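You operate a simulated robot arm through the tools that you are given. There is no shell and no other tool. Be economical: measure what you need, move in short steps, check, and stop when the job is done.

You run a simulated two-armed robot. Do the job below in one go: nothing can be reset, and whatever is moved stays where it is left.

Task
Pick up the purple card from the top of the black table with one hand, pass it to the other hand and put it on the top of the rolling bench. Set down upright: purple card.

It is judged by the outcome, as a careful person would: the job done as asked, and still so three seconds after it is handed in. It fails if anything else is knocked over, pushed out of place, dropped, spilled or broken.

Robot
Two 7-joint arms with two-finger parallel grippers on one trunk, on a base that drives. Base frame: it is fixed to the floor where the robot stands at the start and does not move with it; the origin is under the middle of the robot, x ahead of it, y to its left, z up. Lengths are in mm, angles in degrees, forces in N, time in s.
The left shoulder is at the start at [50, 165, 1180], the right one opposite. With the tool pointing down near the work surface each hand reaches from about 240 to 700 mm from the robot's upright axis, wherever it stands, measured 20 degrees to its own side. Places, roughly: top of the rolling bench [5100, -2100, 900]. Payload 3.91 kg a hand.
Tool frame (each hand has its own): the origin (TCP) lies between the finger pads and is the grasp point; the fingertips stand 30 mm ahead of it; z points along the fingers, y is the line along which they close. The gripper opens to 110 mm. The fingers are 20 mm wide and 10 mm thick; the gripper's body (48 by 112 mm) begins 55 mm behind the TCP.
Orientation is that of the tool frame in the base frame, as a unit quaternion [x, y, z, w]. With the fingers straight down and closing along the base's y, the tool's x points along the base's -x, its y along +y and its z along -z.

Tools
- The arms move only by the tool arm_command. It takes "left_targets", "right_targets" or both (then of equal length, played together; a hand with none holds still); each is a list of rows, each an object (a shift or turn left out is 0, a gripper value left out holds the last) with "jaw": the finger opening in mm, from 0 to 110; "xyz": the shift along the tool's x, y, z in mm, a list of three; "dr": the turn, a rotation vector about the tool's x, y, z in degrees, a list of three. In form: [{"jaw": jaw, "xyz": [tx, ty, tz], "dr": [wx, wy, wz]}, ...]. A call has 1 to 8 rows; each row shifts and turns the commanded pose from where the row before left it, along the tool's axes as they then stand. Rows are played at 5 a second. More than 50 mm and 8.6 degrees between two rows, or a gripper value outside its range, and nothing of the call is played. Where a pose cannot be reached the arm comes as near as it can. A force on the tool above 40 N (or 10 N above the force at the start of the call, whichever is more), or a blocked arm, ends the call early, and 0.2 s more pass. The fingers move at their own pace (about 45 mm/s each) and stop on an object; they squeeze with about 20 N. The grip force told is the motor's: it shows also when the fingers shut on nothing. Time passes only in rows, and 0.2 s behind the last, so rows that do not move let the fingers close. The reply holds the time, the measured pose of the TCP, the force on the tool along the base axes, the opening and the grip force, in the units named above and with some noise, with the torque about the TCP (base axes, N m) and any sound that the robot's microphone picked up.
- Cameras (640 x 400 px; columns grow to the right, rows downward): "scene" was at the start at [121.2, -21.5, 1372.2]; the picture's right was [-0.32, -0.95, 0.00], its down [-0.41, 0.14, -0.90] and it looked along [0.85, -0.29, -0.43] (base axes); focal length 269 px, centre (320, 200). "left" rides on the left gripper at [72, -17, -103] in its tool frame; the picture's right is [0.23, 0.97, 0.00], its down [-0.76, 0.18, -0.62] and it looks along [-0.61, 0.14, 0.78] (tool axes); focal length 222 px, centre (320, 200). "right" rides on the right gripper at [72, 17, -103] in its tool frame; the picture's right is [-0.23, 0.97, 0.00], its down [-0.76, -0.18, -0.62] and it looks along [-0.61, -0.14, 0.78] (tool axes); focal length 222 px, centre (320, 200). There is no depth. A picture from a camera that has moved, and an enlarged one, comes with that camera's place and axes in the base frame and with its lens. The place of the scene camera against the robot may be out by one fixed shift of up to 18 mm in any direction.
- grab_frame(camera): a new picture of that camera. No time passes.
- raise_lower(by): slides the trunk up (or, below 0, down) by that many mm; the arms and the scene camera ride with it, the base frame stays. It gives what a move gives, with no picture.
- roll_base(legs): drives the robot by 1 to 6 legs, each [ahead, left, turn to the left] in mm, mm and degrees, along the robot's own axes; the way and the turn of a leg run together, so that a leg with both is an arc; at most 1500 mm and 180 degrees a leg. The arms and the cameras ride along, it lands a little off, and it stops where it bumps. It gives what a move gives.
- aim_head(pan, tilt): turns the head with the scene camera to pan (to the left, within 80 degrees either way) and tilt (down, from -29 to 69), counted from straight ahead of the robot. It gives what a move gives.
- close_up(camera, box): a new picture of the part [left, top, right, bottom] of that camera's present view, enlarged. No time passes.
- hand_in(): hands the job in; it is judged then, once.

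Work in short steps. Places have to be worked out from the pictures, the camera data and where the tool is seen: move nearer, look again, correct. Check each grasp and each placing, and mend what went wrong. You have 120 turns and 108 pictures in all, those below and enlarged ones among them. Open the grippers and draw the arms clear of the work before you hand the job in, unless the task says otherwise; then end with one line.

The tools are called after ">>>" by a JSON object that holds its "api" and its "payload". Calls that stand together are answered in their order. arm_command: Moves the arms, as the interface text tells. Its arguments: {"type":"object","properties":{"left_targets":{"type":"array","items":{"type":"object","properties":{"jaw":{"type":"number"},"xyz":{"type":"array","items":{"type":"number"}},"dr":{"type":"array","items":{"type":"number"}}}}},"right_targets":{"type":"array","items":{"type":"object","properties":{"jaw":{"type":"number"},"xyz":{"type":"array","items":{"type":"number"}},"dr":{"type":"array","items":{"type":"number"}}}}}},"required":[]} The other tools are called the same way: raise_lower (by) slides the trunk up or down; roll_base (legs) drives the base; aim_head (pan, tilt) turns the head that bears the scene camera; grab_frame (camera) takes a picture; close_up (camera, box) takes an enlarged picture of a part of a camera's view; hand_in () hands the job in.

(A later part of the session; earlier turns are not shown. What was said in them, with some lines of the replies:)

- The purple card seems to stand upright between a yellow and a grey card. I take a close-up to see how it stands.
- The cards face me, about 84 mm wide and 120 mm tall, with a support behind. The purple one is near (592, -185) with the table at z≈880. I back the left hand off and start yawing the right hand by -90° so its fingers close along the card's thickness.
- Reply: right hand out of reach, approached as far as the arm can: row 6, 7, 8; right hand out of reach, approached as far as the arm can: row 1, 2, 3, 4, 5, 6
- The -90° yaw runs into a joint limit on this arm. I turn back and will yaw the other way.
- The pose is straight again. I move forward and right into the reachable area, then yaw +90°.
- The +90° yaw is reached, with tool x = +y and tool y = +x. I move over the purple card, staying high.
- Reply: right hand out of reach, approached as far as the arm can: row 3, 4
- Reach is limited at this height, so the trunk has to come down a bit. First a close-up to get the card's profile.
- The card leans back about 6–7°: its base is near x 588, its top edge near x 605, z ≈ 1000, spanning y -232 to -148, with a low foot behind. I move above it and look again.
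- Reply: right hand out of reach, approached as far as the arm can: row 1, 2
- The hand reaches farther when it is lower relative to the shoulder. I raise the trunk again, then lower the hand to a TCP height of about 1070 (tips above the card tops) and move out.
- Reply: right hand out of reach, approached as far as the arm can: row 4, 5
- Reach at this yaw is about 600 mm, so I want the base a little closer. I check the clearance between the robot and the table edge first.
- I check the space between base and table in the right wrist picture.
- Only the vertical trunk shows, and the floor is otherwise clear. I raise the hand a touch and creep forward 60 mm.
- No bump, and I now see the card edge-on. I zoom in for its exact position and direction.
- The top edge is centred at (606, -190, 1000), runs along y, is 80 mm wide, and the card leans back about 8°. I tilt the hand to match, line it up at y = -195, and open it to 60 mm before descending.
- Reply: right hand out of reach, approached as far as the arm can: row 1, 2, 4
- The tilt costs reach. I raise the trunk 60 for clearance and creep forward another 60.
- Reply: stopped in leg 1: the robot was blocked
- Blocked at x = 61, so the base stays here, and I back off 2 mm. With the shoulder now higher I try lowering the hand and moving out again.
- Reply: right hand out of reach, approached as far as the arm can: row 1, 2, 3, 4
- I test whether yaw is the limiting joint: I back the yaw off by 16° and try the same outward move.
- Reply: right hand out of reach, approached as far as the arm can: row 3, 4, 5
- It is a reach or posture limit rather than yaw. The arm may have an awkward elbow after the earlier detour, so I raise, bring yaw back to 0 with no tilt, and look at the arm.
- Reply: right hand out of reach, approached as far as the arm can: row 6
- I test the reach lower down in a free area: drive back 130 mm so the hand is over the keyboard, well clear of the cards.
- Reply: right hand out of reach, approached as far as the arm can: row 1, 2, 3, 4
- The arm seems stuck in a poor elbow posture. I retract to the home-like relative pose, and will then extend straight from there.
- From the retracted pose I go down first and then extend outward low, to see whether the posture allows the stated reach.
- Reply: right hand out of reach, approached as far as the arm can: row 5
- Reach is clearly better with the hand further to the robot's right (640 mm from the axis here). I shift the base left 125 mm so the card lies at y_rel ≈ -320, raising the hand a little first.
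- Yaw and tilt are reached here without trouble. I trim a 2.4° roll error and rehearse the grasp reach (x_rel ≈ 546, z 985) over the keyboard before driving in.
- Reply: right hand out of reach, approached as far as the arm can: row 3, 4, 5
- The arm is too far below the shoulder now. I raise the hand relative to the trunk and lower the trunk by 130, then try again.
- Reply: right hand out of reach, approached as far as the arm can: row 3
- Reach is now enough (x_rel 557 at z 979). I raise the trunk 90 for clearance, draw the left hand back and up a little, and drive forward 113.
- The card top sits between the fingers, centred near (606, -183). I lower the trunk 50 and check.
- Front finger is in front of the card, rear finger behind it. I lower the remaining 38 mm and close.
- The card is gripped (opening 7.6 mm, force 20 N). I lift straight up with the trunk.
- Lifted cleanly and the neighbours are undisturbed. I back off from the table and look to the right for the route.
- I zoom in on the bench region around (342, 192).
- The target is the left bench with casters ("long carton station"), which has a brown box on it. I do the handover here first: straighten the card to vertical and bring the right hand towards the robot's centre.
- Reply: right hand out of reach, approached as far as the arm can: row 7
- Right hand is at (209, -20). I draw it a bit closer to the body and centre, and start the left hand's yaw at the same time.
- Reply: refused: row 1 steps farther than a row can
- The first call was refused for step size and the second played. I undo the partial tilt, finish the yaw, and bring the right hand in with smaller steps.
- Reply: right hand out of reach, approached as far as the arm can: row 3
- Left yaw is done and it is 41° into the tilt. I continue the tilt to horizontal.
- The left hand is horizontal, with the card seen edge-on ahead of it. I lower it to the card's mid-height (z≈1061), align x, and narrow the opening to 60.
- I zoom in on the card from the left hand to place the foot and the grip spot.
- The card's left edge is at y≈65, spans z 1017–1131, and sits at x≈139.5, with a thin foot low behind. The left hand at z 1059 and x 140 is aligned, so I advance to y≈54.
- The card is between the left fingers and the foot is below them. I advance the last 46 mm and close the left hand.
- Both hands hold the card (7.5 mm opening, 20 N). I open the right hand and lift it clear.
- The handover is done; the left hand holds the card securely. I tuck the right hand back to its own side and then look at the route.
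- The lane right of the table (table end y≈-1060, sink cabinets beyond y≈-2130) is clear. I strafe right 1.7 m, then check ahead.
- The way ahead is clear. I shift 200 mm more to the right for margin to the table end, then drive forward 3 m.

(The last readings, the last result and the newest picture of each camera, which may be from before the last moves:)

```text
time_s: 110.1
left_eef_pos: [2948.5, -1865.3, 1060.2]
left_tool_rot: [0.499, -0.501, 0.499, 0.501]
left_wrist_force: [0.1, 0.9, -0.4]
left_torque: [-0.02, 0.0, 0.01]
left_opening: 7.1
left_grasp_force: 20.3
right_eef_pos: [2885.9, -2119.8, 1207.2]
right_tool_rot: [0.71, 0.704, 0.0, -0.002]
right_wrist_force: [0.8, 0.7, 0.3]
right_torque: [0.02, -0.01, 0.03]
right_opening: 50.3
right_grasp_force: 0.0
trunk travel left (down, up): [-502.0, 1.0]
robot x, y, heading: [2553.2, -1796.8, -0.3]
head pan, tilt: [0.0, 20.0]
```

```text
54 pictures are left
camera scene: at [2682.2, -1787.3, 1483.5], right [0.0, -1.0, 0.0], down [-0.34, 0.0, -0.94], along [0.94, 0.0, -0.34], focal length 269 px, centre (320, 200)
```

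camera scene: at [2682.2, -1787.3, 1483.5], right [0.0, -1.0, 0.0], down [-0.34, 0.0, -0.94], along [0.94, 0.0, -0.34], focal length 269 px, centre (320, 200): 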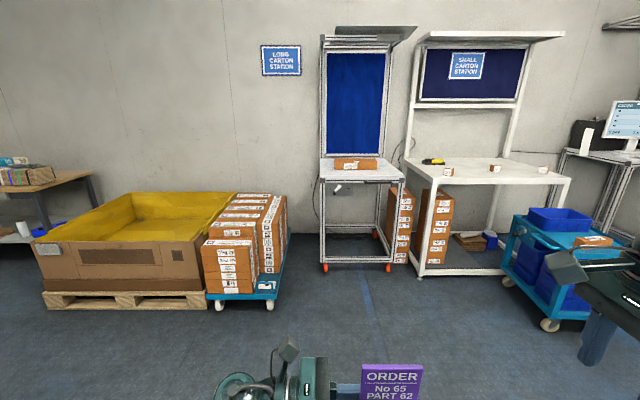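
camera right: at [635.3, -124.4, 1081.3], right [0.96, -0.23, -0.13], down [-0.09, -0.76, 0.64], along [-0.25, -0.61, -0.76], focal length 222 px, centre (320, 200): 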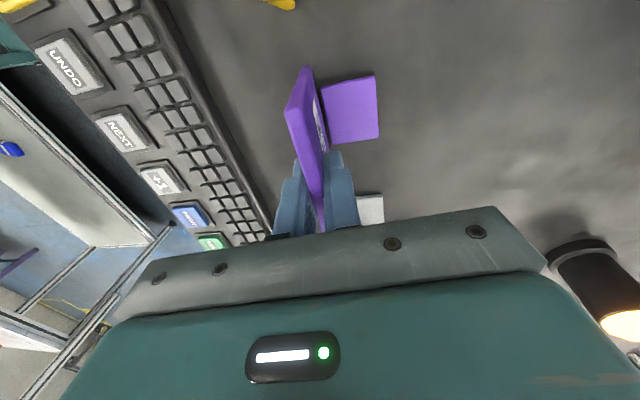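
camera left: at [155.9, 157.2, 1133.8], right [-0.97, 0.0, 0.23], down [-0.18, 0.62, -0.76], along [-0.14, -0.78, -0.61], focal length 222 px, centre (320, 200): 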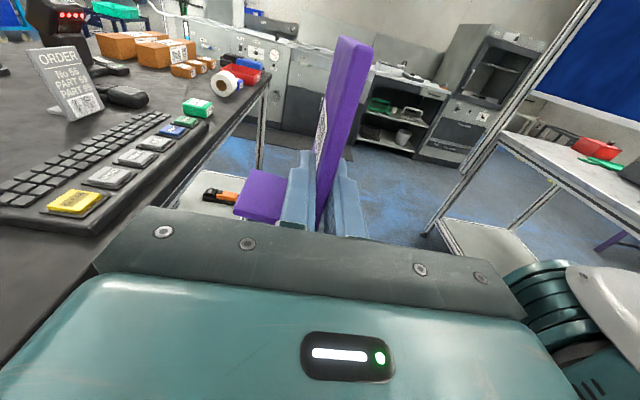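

The rolling bench front edge is near x≈4725, y from about -1790 to -2430, with its box at the back. With this horizontal grip the wrist should hang past the bench's left edge, so the card will go near the left front part. I test the arm posture here, extending the left hand forward and left.

>>> {"api": "arm_command", "payload": {"left_targets": [{"xyz": [0, -20, -25]}, {"xyz": [0, -20, -25]}, {"xyz": [0, -20, -25]}, {"xyz": [0, -20, -25]}, {"xyz": [-30, 0, 0]}, {"xyz": [-30, 0, 0]}, {"xyz": [0, 0, 0]}]}}

>>> {"api": "aim_head", "payload": {"pan": 40, "tilt": 45}}

>>> {"api": "grab_frame", "payload": {"camera": "scene"}}

```text
time_s: 111.7
left_eef_pos: [3029.9, -1764.9, 1000.7]
left_tool_rot: [-0.498, 0.501, -0.499, -0.501]
left_wrist_force: [-0.1, -0.7, 0.6]
left_torque: [-0.01, -0.02, -0.02]
left_opening: 7.3
left_grasp_force: 19.7
right_eef_pos: [2885.3, -2119.9, 1205.6]
right_tool_rot: [0.71, 0.704, 0.0, -0.001]
right_wrist_force: [-0.1, 0.0, -0.7]
right_torque: [-0.02, -0.01, -0.02]
right_opening: 50.0
right_grasp_force: 0.0
trunk travel left (down, up): [-502.0, 1.0]
robot x, y, heading: [2554.7, -1798.5, -0.6]
head pan, tilt: [0.0, 20.0]
```

```text
time_s: 112.8
left_eef_pos: [3029.7, -1766.3, 1001.8]
left_tool_rot: [-0.498, 0.502, -0.499, -0.501]
left_wrist_force: [-1.6, 0.0, -0.3]
left_torque: [-0.01, 0.0, 0.0]
left_opening: 7.2
left_grasp_force: 19.7
right_eef_pos: [2884.3, -2121.1, 1207.8]
right_tool_rot: [0.71, 0.704, -0.001, -0.002]
right_wrist_force: [-0.3, -0.7, 0.4]
right_torque: [-0.01, -0.01, 0.02]
right_opening: 50.2
right_grasp_force: 0.0
trunk travel left (down, up): [-502.0, 1.0]
robot x, y, heading: [2555.2, -1793.5, -0.2]
head pan, tilt: [40.0, 45.0]
```

```text
53 pictures are left
camera scene: at [2651.4, -1735.0, 1444.9], right [0.64, -0.77, 0.0], down [-0.54, -0.45, -0.71], along [0.54, 0.45, -0.71], focal length 269 px, centre (320, 200)
```

scene: 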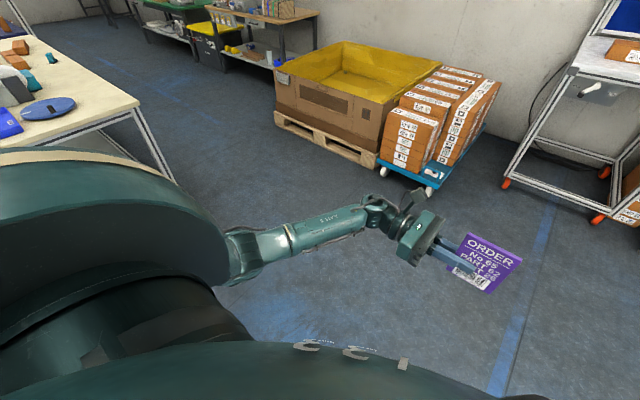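

The elbow is about 400 mm out to the robot's left; the box trolley's right side is at y≈-1415 to -1490, so I keep the robot at y≈-1930. I drive to x≈3950 and look again.

>>> {"api": "roll_base", "payload": {"legs": [[0, -135, 0], [1400, 0, 0]]}}

>>> {"api": "aim_head", "payload": {"pan": 0, "tilt": 35}}

>>> {"api": "grab_frame", "payload": {"camera": "scene"}}

>>> {"api": "grab_frame", "payload": {"camera": "right"}}

```text
time_s: 121.2
left_eef_pos: [4424.0, -1914.5, 1001.5]
left_tool_rot: [-0.497, 0.503, -0.497, -0.503]
left_wrist_force: [-0.2, -0.1, 0.0]
left_torque: [0.01, 0.0, 0.01]
left_opening: 7.5
left_grasp_force: 20.0
right_eef_pos: [4278.7, -2267.9, 1207.5]
right_tool_rot: [0.712, 0.702, -0.001, -0.002]
right_wrist_force: [0.2, 0.3, -0.5]
right_torque: [-0.04, 0.0, -0.01]
right_opening: 49.7
right_grasp_force: 0.1
trunk travel left (down, up): [-502.0, 1.0]
robot x, y, heading: [3949.4, -1945.0, -0.7]
head pan, tilt: [40.0, 45.0]
```

```text
time_s: 122.2
left_eef_pos: [4424.9, -1914.8, 1001.2]
left_tool_rot: [0.498, -0.502, 0.497, 0.502]
left_wrist_force: [0.2, 0.5, 0.0]
left_torque: [0.01, 0.0, -0.01]
left_opening: 7.1
left_grasp_force: 20.5
right_eef_pos: [4278.0, -2267.4, 1208.0]
right_tool_rot: [0.712, 0.702, 0.001, -0.001]
right_wrist_force: [-0.6, -0.8, -0.1]
right_torque: [0.0, 0.04, 0.0]
right_opening: 50.1
right_grasp_force: 0.0
trunk travel left (down, up): [-502.0, 1.0]
robot x, y, heading: [3946.4, -1941.4, -0.6]
head pan, tilt: [0.0, 35.0]
```

```text
52 pictures are left
camera scene: at [4071.9, -1933.6, 1459.6], right [-0.01, -1.0, 0.0], down [-0.57, 0.01, -0.82], along [0.82, -0.01, -0.57], focal length 269 px, centre (320, 200)
```

scene: 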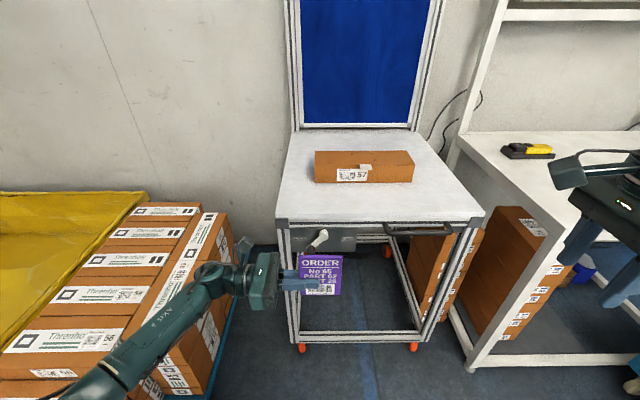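

```text
51 pictures are left
camera right: at [4297.6, -2195.5, 1310.8], right [0.97, -0.24, 0.0], down [-0.19, -0.76, 0.62], along [-0.15, -0.6, -0.78], focal length 222 px, centre (320, 200)
```

right: 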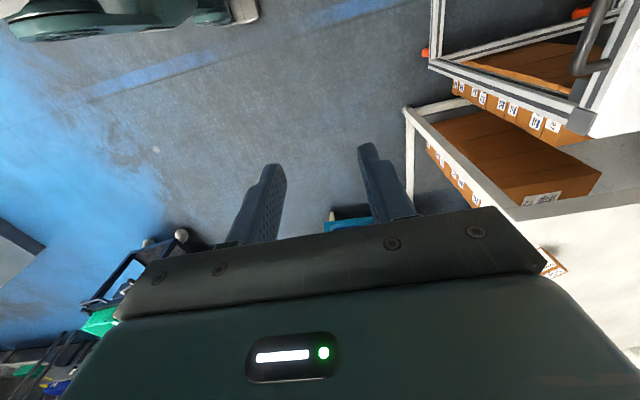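

The bench top's front-left corner is about (4760, -1793) at z≈900. A drawer handle sticks out below the front. I aim for the card at x≈4840, y≈-1893, with the hand's body just past the left edge. First I raise 20 mm and move forward 300 and left 50.

>>> {"api": "arm_command", "payload": {"left_targets": [{"xyz": [20, 0, 0]}, {"xyz": [0, 0, 0]}]}}

>>> {"api": "roll_base", "payload": {"legs": [[300, 50, 0.6]]}}

>>> {"api": "grab_frame", "payload": {"camera": "scene"}}

>>> {"api": "grab_frame", "payload": {"camera": "left"}}

```text
time_s: 122.8
left_eef_pos: [4425.0, -1913.9, 1020.1]
left_tool_rot: [-0.497, 0.502, -0.498, -0.502]
left_wrist_force: [0.1, -0.4, -0.3]
left_torque: [0.0, 0.0, -0.04]
left_opening: 7.4
left_grasp_force: 20.1
right_eef_pos: [4278.5, -2267.2, 1205.8]
right_tool_rot: [0.712, 0.702, 0.0, -0.001]
right_wrist_force: [-1.1, -0.2, -0.8]
right_torque: [0.02, -0.01, 0.01]
right_opening: 50.2
right_grasp_force: 0.1
trunk travel left (down, up): [-502.0, 1.0]
robot x, y, heading: [3948.9, -1937.3, -0.7]
head pan, tilt: [0.0, 35.0]
```

```text
time_s: 124.9
left_eef_pos: [4724.4, -1859.1, 1020.3]
left_tool_rot: [0.5, -0.5, 0.5, 0.5]
left_wrist_force: [0.4, 0.8, 0.8]
left_torque: [0.04, 0.0, -0.02]
left_opening: 7.3
left_grasp_force: 19.8
right_eef_pos: [4582.0, -2214.0, 1208.2]
right_tool_rot: [0.708, 0.706, -0.001, -0.001]
right_wrist_force: [0.8, -0.8, -0.4]
right_torque: [0.01, 0.03, 0.0]
right_opening: 50.1
right_grasp_force: 0.1
trunk travel left (down, up): [-502.0, 1.0]
robot x, y, heading: [4247.2, -1892.9, -0.2]
head pan, tilt: [0.0, 35.0]
```

```text
50 pictures are left
camera scene: at [4372.6, -1883.4, 1459.6], right [0.0, -1.0, 0.0], down [-0.57, 0.0, -0.82], along [0.82, 0.0, -0.57], focal length 269 px, centre (320, 200)
```

scene: 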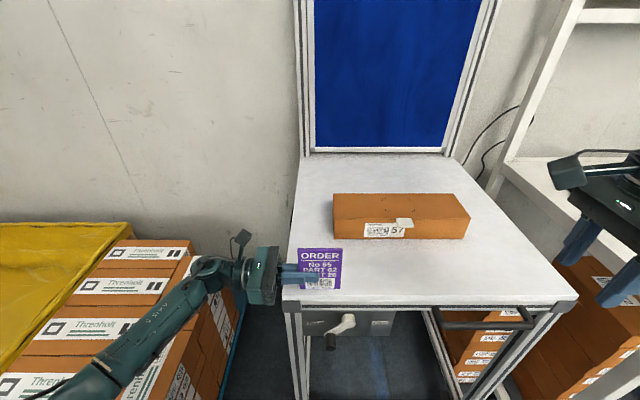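

```text
49 pictures are left
camera left: at [4740.9, -1757.1, 1094.3], right [-0.97, 0.0, 0.23], down [-0.18, 0.62, -0.76], along [-0.14, -0.78, -0.61], focal length 222 px, centre (320, 200)
```

left: 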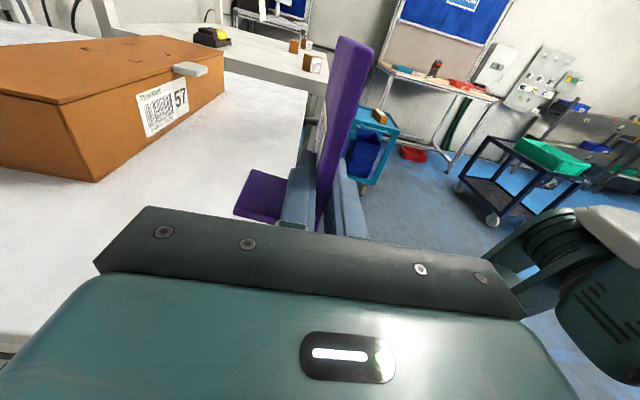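

The card is already over the bench edge and clear, with the box well away. I drive forward 110 mm and tilt the card back by 8° to its natural lean so that the foot is level.

>>> {"api": "roll_base", "payload": {"legs": [[112, 0, 0]]}}

>>> {"api": "arm_command", "payload": {"left_targets": [{"dr": [0, 0, -4]}, {"dr": [0, 0, -4]}, {"xyz": [0, 0, 0]}]}}

>>> {"api": "grab_frame", "payload": {"camera": "left"}}

>>> {"api": "grab_frame", "payload": {"camera": "scene"}}

```text
time_s: 126.1
left_eef_pos: [4835.2, -1859.2, 1021.7]
left_tool_rot: [-0.5, 0.5, -0.5, -0.5]
left_wrist_force: [0.1, 0.5, 0.3]
left_torque: [-0.01, 0.03, 0.0]
left_opening: 7.6
left_grasp_force: 20.2
right_eef_pos: [4693.4, -2214.9, 1208.2]
right_tool_rot: [0.709, 0.706, 0.0, -0.001]
right_wrist_force: [0.3, -0.4, -0.2]
right_torque: [-0.01, 0.01, -0.05]
right_opening: 50.2
right_grasp_force: 0.1
trunk travel left (down, up): [-502.0, 1.0]
robot x, y, heading: [4358.1, -1888.4, -0.2]
head pan, tilt: [0.0, 35.0]
```

```text
time_s: 126.9
left_eef_pos: [4834.8, -1859.6, 1020.6]
left_tool_rot: [0.534, -0.463, 0.463, 0.534]
left_wrist_force: [0.6, -1.1, 0.2]
left_torque: [0.03, 0.05, 0.0]
left_opening: 7.3
left_grasp_force: 19.9
right_eef_pos: [4692.2, -2215.3, 1207.2]
right_tool_rot: [0.709, 0.706, 0.001, -0.001]
right_wrist_force: [0.4, -1.0, 0.0]
right_torque: [0.01, 0.0, 0.01]
right_opening: 50.1
right_grasp_force: 0.0
trunk travel left (down, up): [-502.0, 1.0]
robot x, y, heading: [4361.5, -1889.9, -0.1]
head pan, tilt: [0.0, 35.0]
```

```text
48 pictures are left
camera left: at [4861.1, -1757.6, 1091.1], right [-0.93, 0.0, 0.36], down [-0.28, 0.62, -0.73], along [-0.23, -0.78, -0.58], focal length 222 px, centre (320, 200)
```

left: 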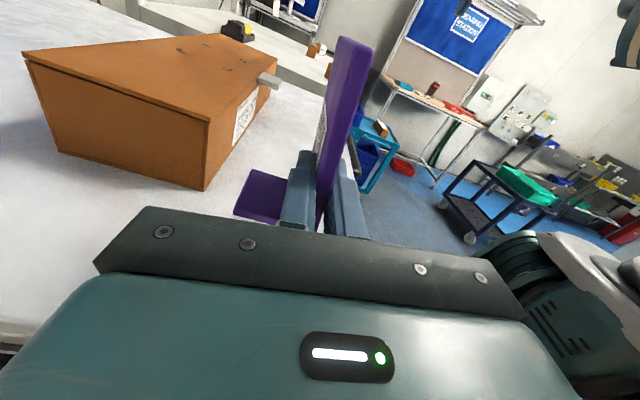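

```text
47 pictures are left
camera scene: at [4482.5, -1883.5, 1459.7], right [0.0, -1.0, 0.0], down [-0.57, 0.0, -0.82], along [0.82, 0.0, -0.57], focal length 269 px, centre (320, 200)
```

scene: 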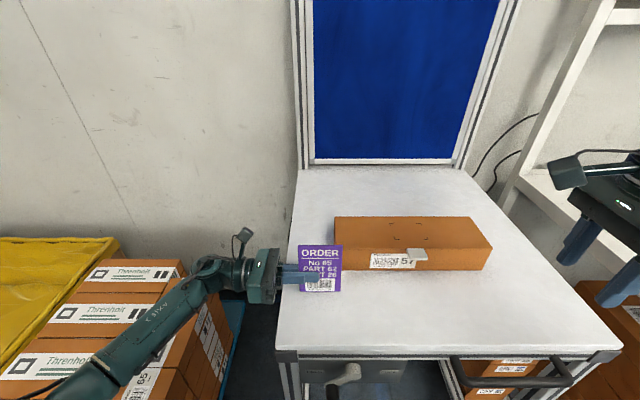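

Aligned, with about 100 mm to the box. I lower the hand 50 mm vertically and check the gap.

>>> {"api": "arm_command", "payload": {"left_targets": [{"xyz": [-24.8, -3.5, 0]}, {"xyz": [-24.8, -3.5, 0]}, {"xyz": [0, 0, 0]}]}}

>>> {"api": "close_up", "payload": {"camera": "left", "box": [160, 20, 480, 220]}}

>>> {"api": "close_up", "payload": {"camera": "scene", "box": [190, 210, 382, 330]}}

```text
time_s: 127.7
left_eef_pos: [4835.3, -1860.6, 975.3]
left_tool_rot: [0.531, -0.464, 0.467, 0.534]
left_wrist_force: [0.5, 1.4, 15.1]
left_torque: [0.01, -0.07, 0.01]
left_opening: 7.7
left_grasp_force: 20.0
right_eef_pos: [4691.7, -2215.0, 1207.3]
right_tool_rot: [0.709, 0.705, 0.0, 0.0]
right_wrist_force: [0.5, 0.5, -0.7]
right_torque: [-0.02, 0.0, 0.02]
right_opening: 50.0
right_grasp_force: 0.1
trunk travel left (down, up): [-502.0, 1.0]
robot x, y, heading: [4361.5, -1892.3, 0.0]
head pan, tilt: [0.0, 35.0]
```

```text
2.00 times, centred on (320, 120) of left
camera zoom: at [4860.7, -1757.9, 1044.6], right [-0.93, 0.0, 0.36], down [-0.28, 0.62, -0.73], along [-0.22, -0.79, -0.58], focal length 444 px, centre (320, 360)
```

zoom: 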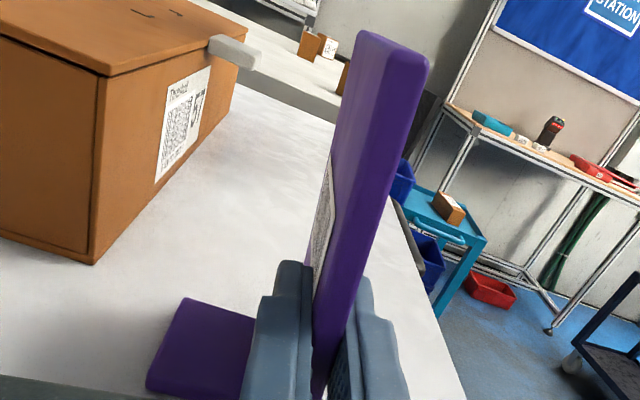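

```text
3.33 times, centred on (286, 270) of scene
camera zoom: at [4481.4, -1883.5, 1460.0], right [0.0, -1.0, 0.0], down [-0.57, 0.0, -0.82], along [0.82, 0.0, -0.57], focal length 897 px, centre (433, -33)
```

zoom: 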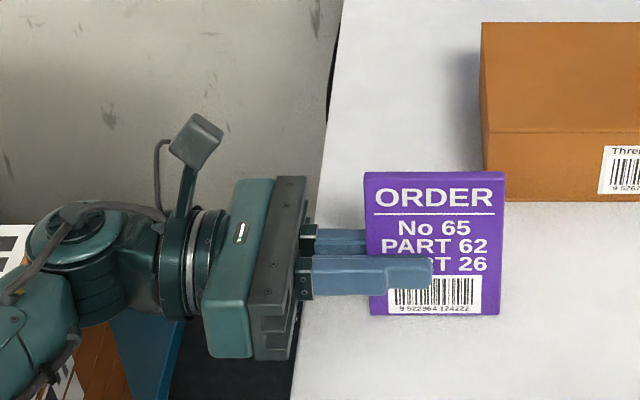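

Contact: 15 N upward at TCP z 975, so the bench top is at about 932 and the card is standing on it. I ease off the pressure by 2 mm and check the reading.

>>> {"api": "arm_command", "payload": {"left_targets": [{"xyz": [2, 0.3, 0]}, {"xyz": [0, 0, 0]}]}}

>>> {"api": "close_up", "payload": {"camera": "left", "box": [200, 100, 392, 220]}}

```text
time_s: 128.3
left_eef_pos: [4834.2, -1860.2, 974.4]
left_tool_rot: [0.532, -0.464, 0.464, 0.534]
left_wrist_force: [3.7, 0.3, 15.0]
left_torque: [-0.34, -0.13, 0.08]
left_opening: 7.2
left_grasp_force: 20.2
right_eef_pos: [4690.2, -2216.2, 1208.5]
right_tool_rot: [0.708, 0.706, 0.0, -0.001]
right_wrist_force: [-0.1, -0.4, -0.4]
right_torque: [0.0, 0.02, -0.01]
right_opening: 50.0
right_grasp_force: 0.0
trunk travel left (down, up): [-502.0, 1.0]
robot x, y, heading: [4361.3, -1893.5, -0.2]
head pan, tilt: [0.0, 35.0]
```

```text
3.33 times, centred on (296, 160) of left
camera zoom: at [4860.5, -1758.2, 1044.9], right [-0.93, 0.0, 0.36], down [-0.28, 0.62, -0.73], along [-0.22, -0.78, -0.58], focal length 740 px, centre (400, 333)
```

zoom: 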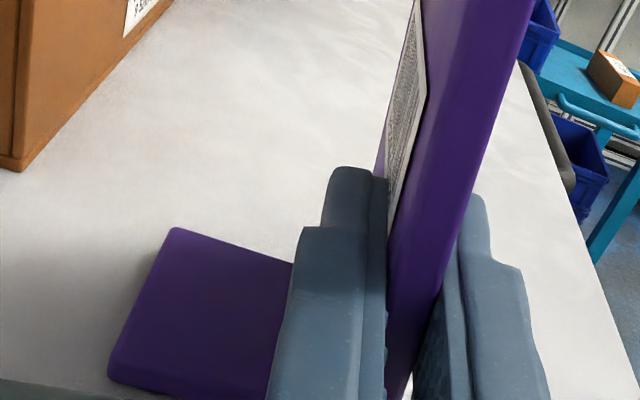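

The torque now matches contact under the whole card base (offset ≈ card centre), so it sits flat. I ease up 2 mm more and open the fingers in steps.

>>> {"api": "arm_command", "payload": {"left_targets": [{"xyz": [2, 0.3, 0]}, {"xyz": [0, 0, 0]}]}}

>>> {"api": "arm_command", "payload": {"left_targets": [{"jaw": 10}, {"jaw": 14}, {"jaw": 20}, {"jaw": 26}, {"jaw": 30}, {"jaw": 30}]}}

>>> {"api": "close_up", "payload": {"camera": "left", "box": [160, 20, 480, 220]}}

>>> {"api": "close_up", "payload": {"camera": "scene", "box": [190, 210, 382, 330]}}

```text
time_s: 128.9
left_eef_pos: [4834.5, -1859.5, 976.4]
left_tool_rot: [0.534, -0.464, 0.463, 0.534]
left_wrist_force: [1.1, -3.7, 8.3]
left_torque: [-0.39, -0.09, 0.06]
left_opening: 7.3
left_grasp_force: 20.1
right_eef_pos: [4691.3, -2215.4, 1208.3]
right_tool_rot: [0.709, 0.705, 0.0, -0.001]
right_wrist_force: [-1.0, -0.4, -0.4]
right_torque: [0.01, 0.0, 0.0]
right_opening: 50.0
right_grasp_force: 0.0
trunk travel left (down, up): [-502.0, 1.0]
robot x, y, heading: [4360.5, -1891.7, 0.1]
head pan, tilt: [0.0, 35.0]
```

```text
time_s: 130.3
left_eef_pos: [4834.6, -1860.7, 977.2]
left_tool_rot: [0.534, -0.463, 0.464, 0.534]
left_wrist_force: [0.4, -0.6, 0.9]
left_torque: [0.0, -0.01, -0.02]
left_opening: 30.0
left_grasp_force: 0.0
right_eef_pos: [4691.9, -2214.5, 1207.3]
right_tool_rot: [0.709, 0.705, 0.001, 0.0]
right_wrist_force: [-0.1, -0.6, 0.2]
right_torque: [-0.02, 0.03, -0.03]
right_opening: 50.4
right_grasp_force: 0.1
trunk travel left (down, up): [-502.0, 1.0]
robot x, y, heading: [4361.1, -1889.5, 0.2]
head pan, tilt: [0.0, 35.0]
```

```text
2.00 times, centred on (320, 120) of left
camera zoom: at [4861.1, -1757.6, 1045.5], right [-0.93, 0.0, 0.36], down [-0.28, 0.62, -0.73], along [-0.22, -0.78, -0.58], focal length 444 px, centre (320, 360)
```

zoom: 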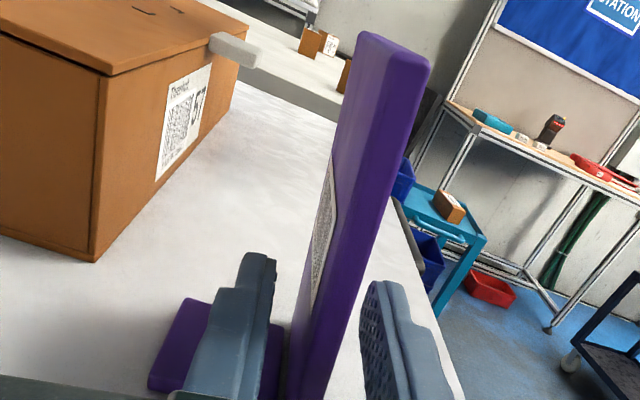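

```text
3.33 times, centred on (286, 270) of scene
camera zoom: at [4482.5, -1883.5, 1459.7], right [0.0, -1.0, 0.0], down [-0.57, 0.0, -0.82], along [0.82, 0.0, -0.57], focal length 897 px, centre (433, -33)
```

zoom: 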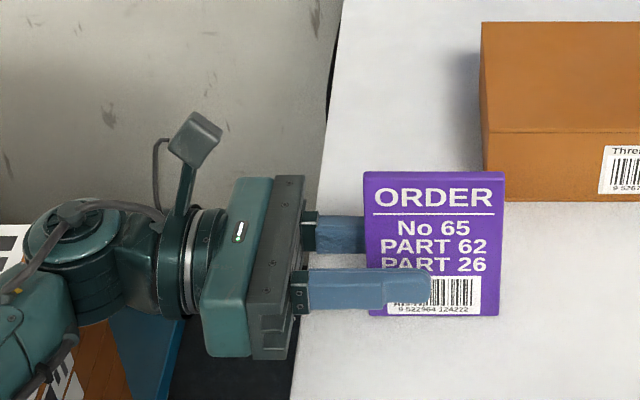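

The card stands on its own. I withdraw the left hand along its fingers, then lift it.

>>> {"api": "arm_command", "payload": {"left_targets": [{"xyz": [0, 0, -25]}, {"xyz": [0, 0, -25]}, {"xyz": [0, 0, -25]}, {"xyz": [30, 0, -5]}, {"xyz": [30, 0, 0]}, {"xyz": [30, 0, 0]}, {"xyz": [0, 0, 0]}]}}

>>> {"api": "grab_frame", "payload": {"camera": "scene"}}

```text
time_s: 131.9
left_eef_pos: [4847.0, -1780.4, 1064.7]
left_tool_rot: [0.534, -0.464, 0.464, 0.533]
left_wrist_force: [0.9, 0.7, 0.2]
left_torque: [-0.01, 0.01, 0.0]
left_opening: 29.7
left_grasp_force: 0.1
right_eef_pos: [4691.9, -2214.3, 1207.1]
right_tool_rot: [0.709, 0.705, 0.001, 0.0]
right_wrist_force: [0.2, 0.0, 0.9]
right_torque: [0.02, 0.0, 0.0]
right_opening: 50.1
right_grasp_force: 0.0
trunk travel left (down, up): [-502.0, 1.0]
robot x, y, heading: [4358.2, -1891.4, -0.1]
head pan, tilt: [0.0, 35.0]
```

```text
41 pictures are left
camera scene: at [4482.5, -1883.5, 1459.6], right [0.0, -1.0, 0.0], down [-0.57, 0.0, -0.82], along [0.82, 0.0, -0.57], focal length 269 px, centre (320, 200)
```

scene: 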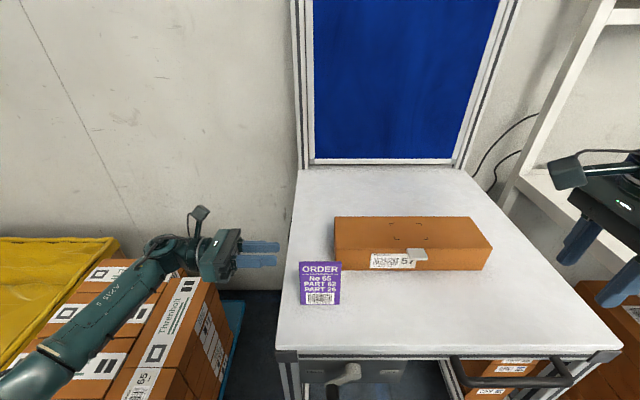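

The card stands upright on the bench and nothing else has moved. I back the robot away and do a final check.

>>> {"api": "roll_base", "payload": {"legs": [[-400, 0, 0]]}}

>>> {"api": "arm_command", "payload": {"left_targets": [{"jaw": 100}, {"jaw": 100}, {"jaw": 100}], "right_targets": [{"jaw": 100}, {"jaw": 100}, {"jaw": 100}]}}

>>> {"api": "grab_frame", "payload": {"camera": "scene"}}

```text
time_s: 134.4
left_eef_pos: [4450.5, -1780.6, 1065.1]
left_tool_rot: [0.534, -0.463, 0.464, 0.533]
left_wrist_force: [0.5, -0.1, -0.1]
left_torque: [0.02, -0.01, 0.01]
left_opening: 29.9
left_grasp_force: 0.2
right_eef_pos: [4295.1, -2214.9, 1207.6]
right_tool_rot: [0.709, 0.705, 0.0, 0.0]
right_wrist_force: [0.1, 0.1, 0.4]
right_torque: [-0.03, -0.01, 0.02]
right_opening: 50.4
right_grasp_force: 0.0
trunk travel left (down, up): [-502.0, 1.0]
robot x, y, heading: [3962.6, -1895.8, 0.1]
head pan, tilt: [0.0, 35.0]
```

```text
time_s: 135.2
left_eef_pos: [4450.4, -1780.3, 1064.2]
left_tool_rot: [0.534, -0.463, 0.464, 0.534]
left_wrist_force: [-0.1, -0.3, 0.6]
left_torque: [0.0, 0.01, 0.0]
left_opening: 99.7
left_grasp_force: 0.6
right_eef_pos: [4294.9, -2214.9, 1207.7]
right_tool_rot: [0.709, 0.705, 0.0, -0.001]
right_wrist_force: [-0.5, -0.5, 0.0]
right_torque: [0.02, 0.01, -0.02]
right_opening: 100.0
right_grasp_force: 0.0
trunk travel left (down, up): [-502.0, 1.0]
robot x, y, heading: [3963.6, -1887.6, 0.1]
head pan, tilt: [0.0, 35.0]
```

```text
40 pictures are left
camera scene: at [4085.4, -1883.6, 1459.7], right [0.0, -1.0, 0.0], down [-0.57, 0.0, -0.82], along [0.82, 0.0, -0.57], focal length 269 px, centre (320, 200)
```

scene: 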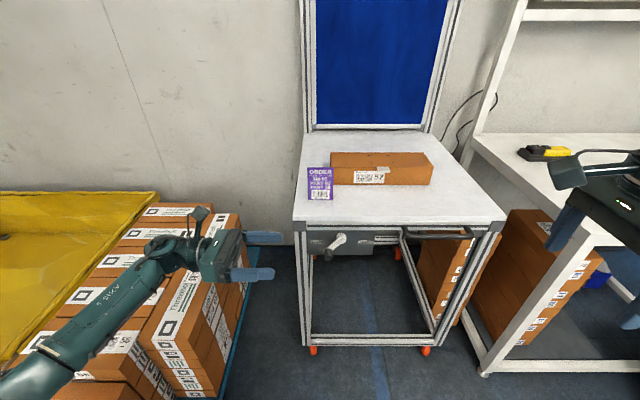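

The card is upright on the bench top, both hands are open and clear, and everything else is in place. I hand the job in.

>>> {"api": "hand_in", "payload": {}}

```text
The job is handed in.
```

The purple card was picked up with the right hand, passed to the left, and set down upright on the rolling bench; the last picture shows it standing, and I saw nothing else moved.
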